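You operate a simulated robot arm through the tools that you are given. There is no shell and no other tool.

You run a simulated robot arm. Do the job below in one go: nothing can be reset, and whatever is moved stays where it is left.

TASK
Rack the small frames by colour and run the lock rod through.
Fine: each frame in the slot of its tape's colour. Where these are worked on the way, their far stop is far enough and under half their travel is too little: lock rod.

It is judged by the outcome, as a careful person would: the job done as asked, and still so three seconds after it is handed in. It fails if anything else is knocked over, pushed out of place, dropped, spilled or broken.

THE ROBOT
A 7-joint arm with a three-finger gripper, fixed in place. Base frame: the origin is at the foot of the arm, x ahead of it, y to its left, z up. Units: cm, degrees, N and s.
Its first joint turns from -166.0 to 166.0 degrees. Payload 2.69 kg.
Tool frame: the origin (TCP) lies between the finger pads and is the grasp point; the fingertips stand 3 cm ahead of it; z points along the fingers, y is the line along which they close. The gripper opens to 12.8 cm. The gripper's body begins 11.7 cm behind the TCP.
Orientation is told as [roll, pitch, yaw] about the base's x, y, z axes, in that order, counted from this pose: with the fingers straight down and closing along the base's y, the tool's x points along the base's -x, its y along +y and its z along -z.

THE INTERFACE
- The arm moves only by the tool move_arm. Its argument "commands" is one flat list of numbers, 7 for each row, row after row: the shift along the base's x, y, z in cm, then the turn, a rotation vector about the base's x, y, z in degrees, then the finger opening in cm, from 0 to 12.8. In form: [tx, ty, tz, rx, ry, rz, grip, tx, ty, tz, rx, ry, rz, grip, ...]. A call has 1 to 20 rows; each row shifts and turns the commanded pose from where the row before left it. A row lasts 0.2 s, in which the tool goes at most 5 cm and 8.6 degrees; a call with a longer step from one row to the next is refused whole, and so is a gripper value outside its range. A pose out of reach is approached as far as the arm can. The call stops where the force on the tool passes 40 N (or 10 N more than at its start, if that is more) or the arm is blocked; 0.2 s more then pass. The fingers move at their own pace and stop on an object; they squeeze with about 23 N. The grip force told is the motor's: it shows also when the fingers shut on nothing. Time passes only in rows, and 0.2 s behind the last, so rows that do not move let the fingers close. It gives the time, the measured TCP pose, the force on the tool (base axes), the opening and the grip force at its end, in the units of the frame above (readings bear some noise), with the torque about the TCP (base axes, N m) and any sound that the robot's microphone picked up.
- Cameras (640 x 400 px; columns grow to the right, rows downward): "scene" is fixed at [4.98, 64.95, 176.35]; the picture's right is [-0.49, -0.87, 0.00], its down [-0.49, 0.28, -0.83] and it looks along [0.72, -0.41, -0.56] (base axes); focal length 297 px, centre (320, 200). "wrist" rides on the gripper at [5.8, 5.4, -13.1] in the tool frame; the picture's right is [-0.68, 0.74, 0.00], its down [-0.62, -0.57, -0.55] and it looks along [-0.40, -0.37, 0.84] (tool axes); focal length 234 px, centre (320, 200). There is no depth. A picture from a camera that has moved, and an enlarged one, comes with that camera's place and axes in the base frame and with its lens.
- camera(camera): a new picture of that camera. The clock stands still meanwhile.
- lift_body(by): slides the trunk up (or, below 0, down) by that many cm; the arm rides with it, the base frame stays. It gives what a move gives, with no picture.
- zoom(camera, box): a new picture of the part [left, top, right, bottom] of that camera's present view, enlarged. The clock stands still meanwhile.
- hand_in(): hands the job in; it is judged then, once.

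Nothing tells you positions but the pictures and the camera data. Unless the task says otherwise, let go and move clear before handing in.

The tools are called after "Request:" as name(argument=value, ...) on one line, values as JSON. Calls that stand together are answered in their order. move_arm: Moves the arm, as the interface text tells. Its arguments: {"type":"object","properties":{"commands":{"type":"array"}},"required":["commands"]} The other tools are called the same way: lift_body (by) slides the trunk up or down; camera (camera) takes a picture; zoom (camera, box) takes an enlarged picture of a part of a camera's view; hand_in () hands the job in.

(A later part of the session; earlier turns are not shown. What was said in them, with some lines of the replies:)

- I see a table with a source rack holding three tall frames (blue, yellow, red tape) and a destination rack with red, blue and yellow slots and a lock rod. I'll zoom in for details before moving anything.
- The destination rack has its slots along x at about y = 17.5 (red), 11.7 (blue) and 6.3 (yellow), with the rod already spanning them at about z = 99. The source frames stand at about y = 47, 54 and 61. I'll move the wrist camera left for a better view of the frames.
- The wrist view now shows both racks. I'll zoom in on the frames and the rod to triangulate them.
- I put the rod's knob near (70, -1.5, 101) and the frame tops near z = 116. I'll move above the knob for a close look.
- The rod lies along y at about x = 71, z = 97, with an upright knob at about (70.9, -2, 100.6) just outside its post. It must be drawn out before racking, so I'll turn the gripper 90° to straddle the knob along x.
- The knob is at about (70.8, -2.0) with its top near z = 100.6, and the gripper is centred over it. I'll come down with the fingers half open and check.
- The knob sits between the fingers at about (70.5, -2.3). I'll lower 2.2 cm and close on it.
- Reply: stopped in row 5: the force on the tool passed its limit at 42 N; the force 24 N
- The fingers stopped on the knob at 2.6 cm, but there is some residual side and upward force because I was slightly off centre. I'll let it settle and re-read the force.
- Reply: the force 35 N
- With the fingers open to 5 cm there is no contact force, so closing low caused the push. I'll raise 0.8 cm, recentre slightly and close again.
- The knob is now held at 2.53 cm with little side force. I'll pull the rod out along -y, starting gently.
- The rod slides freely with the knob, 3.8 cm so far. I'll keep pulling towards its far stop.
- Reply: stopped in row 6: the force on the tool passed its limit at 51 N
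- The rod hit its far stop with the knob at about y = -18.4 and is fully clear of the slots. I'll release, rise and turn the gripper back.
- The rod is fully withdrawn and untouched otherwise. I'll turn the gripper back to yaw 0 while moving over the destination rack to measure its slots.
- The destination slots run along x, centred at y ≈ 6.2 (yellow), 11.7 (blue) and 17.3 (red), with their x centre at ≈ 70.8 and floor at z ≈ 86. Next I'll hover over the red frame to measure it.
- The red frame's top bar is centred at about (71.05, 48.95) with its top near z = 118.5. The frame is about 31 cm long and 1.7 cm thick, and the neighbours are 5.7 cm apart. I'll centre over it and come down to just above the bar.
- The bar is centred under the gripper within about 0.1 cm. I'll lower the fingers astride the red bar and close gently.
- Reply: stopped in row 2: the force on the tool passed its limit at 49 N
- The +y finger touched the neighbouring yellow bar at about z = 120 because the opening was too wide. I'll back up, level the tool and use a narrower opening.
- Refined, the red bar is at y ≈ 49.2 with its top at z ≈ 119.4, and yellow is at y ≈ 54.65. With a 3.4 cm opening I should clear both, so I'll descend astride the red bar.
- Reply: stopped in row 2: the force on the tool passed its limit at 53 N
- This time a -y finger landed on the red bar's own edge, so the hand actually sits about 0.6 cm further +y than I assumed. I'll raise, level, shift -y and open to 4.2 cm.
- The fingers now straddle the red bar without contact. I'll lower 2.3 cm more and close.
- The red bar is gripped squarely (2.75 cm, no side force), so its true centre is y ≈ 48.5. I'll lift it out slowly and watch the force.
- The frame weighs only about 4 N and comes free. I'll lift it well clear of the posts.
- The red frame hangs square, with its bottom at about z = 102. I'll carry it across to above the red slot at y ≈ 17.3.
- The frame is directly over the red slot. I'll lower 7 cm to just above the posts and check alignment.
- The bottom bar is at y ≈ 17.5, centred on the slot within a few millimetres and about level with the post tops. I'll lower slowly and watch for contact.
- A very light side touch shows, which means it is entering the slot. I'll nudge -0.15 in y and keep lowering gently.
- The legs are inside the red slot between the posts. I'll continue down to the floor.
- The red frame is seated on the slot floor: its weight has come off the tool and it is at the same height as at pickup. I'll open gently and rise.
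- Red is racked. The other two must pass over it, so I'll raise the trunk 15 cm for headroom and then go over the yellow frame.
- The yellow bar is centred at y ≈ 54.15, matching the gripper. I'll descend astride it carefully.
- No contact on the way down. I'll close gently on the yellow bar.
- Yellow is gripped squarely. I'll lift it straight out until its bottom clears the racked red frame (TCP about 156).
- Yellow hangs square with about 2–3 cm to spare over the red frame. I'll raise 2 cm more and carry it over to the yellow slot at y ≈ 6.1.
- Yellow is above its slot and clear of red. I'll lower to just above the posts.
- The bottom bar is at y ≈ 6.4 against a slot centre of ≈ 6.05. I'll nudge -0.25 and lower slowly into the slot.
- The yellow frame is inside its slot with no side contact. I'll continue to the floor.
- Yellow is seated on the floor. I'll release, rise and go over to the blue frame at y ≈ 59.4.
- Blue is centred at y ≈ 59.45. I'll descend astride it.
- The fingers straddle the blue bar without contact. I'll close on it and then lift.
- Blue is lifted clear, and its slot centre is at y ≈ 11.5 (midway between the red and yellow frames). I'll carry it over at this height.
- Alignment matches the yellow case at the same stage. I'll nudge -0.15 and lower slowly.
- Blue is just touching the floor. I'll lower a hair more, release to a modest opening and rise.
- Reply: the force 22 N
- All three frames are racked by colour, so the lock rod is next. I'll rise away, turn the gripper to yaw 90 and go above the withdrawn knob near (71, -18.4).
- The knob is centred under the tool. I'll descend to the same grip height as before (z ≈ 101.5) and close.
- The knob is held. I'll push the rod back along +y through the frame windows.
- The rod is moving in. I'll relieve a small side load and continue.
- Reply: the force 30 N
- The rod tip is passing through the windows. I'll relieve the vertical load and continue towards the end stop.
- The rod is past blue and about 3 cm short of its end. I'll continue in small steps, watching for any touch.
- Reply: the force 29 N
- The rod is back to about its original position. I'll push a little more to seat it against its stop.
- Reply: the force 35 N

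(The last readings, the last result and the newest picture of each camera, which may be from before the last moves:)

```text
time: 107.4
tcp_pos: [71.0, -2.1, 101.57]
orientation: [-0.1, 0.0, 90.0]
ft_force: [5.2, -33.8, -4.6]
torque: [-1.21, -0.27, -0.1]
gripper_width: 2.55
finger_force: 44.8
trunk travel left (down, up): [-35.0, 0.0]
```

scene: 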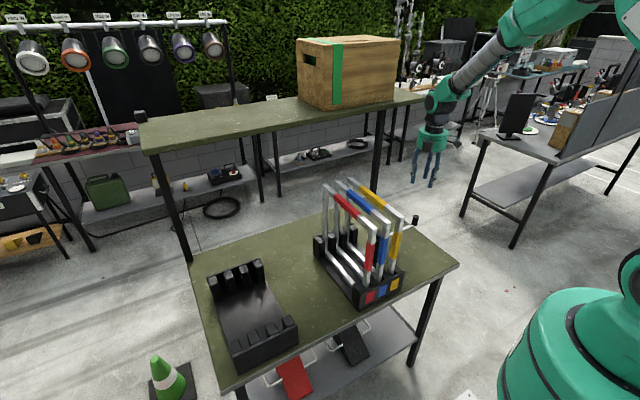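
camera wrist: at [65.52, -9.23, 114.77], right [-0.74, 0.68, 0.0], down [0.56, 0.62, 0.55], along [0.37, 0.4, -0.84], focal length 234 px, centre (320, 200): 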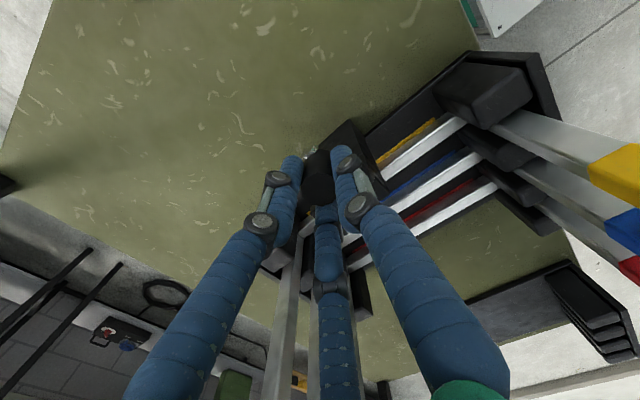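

The rod is hard against its stop (y no longer moves, 34 N). I'll relax the push, open and rise straight up.

Request:
move_arm(commands=[-0.05, -0.18, 0, 0, 0, 0, 1.5, 0, 0, 0, 0, 0, 0, 3.2, 0, 0, 0, 0, 0, 0, 4.5, 0, 0, 0, 0, 0, 0, 5, 0, 0, 1, 0, 0, 0, 5, 0, 0, 2, 0, 0, 0, 5, 0, 0, 3, 0, 0, 0, 5, 0, -0.5, 3, 0, 0, 0, 5, 0, -1.0, 3, 0, 0, 0, 5, 0, 0, 0, 0, 0, 0, 5])

Request:
camera(camera="wrist")

Request:
zoom(camera="scene", box=[310, 150, 460, 290])

```text
time: 109.6
tcp_pos: [71.09, -3.36, 114.06]
orientation: [0.0, 0.0, 90.0]
ft_force: [0.5, -0.4, -0.1]
torque: [-0.02, 0.01, -0.01]
gripper_width: 5.0
finger_force: 0.0
trunk travel left (down, up): [-35.0, 0.0]
```

```text
taken
camera wrist: at [65.75, -9.21, 127.15], right [-0.74, 0.68, 0.0], down [0.57, 0.62, 0.55], along [0.37, 0.4, -0.84], focal length 234 px, centre (320, 200)
```

wrist: 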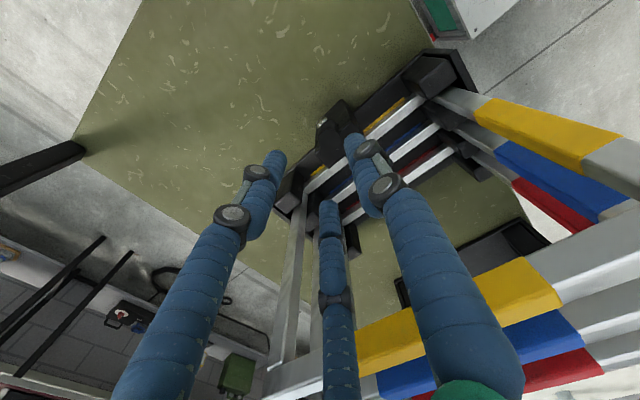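

```text
2.86 times, centred on (385, 220) of scene
camera zoom: at [4.98, 64.95, 176.35], right [-0.49, -0.87, 0.0], down [-0.49, 0.28, -0.83], along [0.72, -0.41, -0.56], focal length 850 px, centre (134, 143)
```

zoom: 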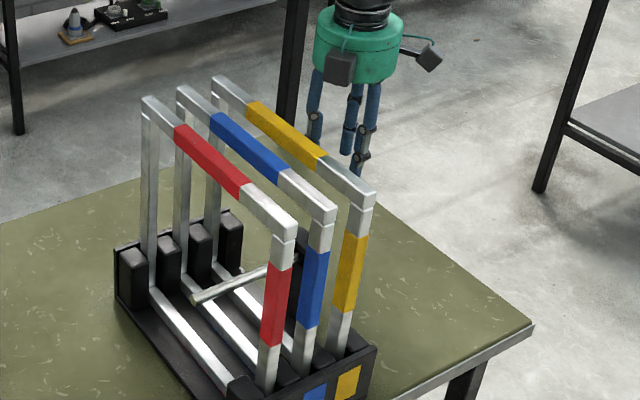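

The gripper is free. I'll rise and back away, then inspect the finished rack.

Request:
move_arm(commands=[0, -1.5, 4, 0, 0, 0, 6, -1, -1.5, 4, 0, 0, 0, 6, -2, -1.5, 4, 0, 0, 0, 6, -2, -1.5, 4, 0, 0, 0, 6, -2, -1.5, 4, 0, 0, 0, 6, -2, -1.5, 4, 0, 0, 0, 6, 0, 0, 0, 0, 0, 0, 6, 0, 0, 0, 0, 0, 0, 6])

Request:
camera(camera="scene")

Request:
camera(camera="wrist")

Request:
zoom(camera="scene", box=[300, 170, 430, 310])

```text
time: 111.4
tcp_pos: [62.16, -12.29, 137.85]
orientation: [-0.1, 0.0, 90.0]
ft_force: [1.0, -0.3, -1.3]
torque: [0.01, 0.06, -0.01]
gripper_width: 6.03
finger_force: 0.1
trunk travel left (down, up): [-35.0, 0.0]
```

```text
taken
```

scene: 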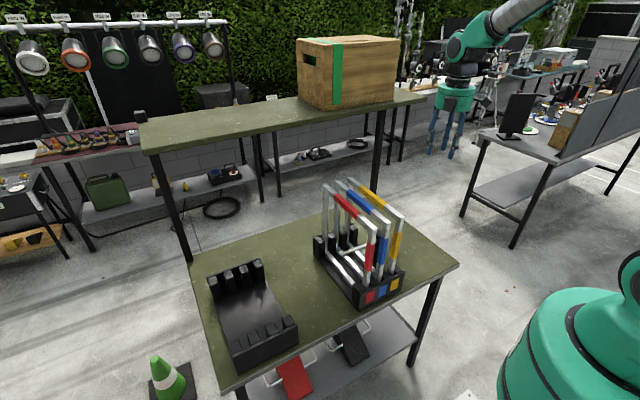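

```text
taken
camera wrist: at [56.7, -18.01, 150.96], right [-0.74, 0.68, 0.0], down [0.57, 0.62, 0.55], along [0.37, 0.4, -0.84], focal length 234 px, centre (320, 200)
```

wrist: 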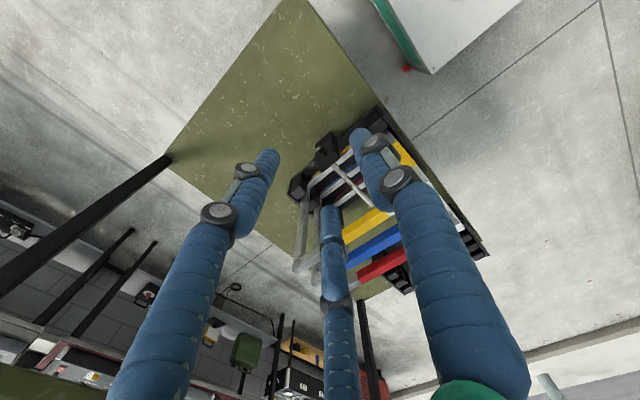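

```text
2.86 times, centred on (365, 240) of scene
camera zoom: at [4.98, 64.95, 176.35], right [-0.49, -0.87, 0.0], down [-0.49, 0.28, -0.83], along [0.72, -0.41, -0.56], focal length 850 px, centre (191, 86)
```

zoom: 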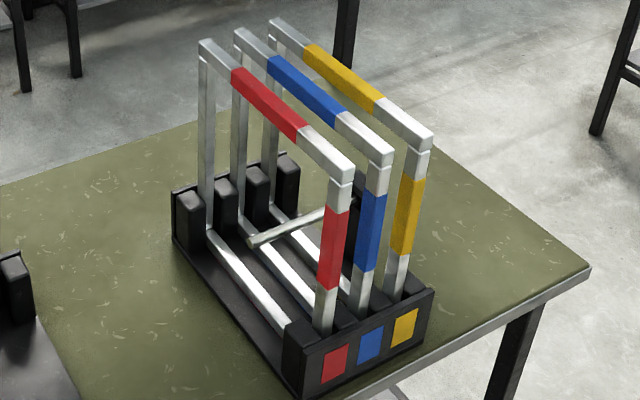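

All three frames stand in their own colour's slots: red, blue and yellow each match their plaque. The rod runs through all three windows, with its tip beyond the red frame and its knob against the post stop. Nothing else has moved and the arm is clear, so I'm handing in.

Request:
hand_in()

```text
The job is handed in.
```

The job is handed in. The red, blue and yellow frames are each seated in the slot of their own colour, and the lock rod is pushed through all three to its far stop.

- **Rod:** it was already across the slots at the start, so I drew it out to its stop before racking. After pushing it back in, it held firm against a 34 N push, with its tip past the red frame.
- **Contact:** while lining up on the red frame, the fingers touched the tops of the yellow and red frames, with about 50 N each time before the arm stopped. Neither frame shifted, and both lifted out and seated normally afterwards.
- **Surroundings:** nothing else on the table looks moved in the last pictures. The gripper is open and clear of the rack. The trunk is still raised 15 cm, which gave me room to carry the frames over each other.
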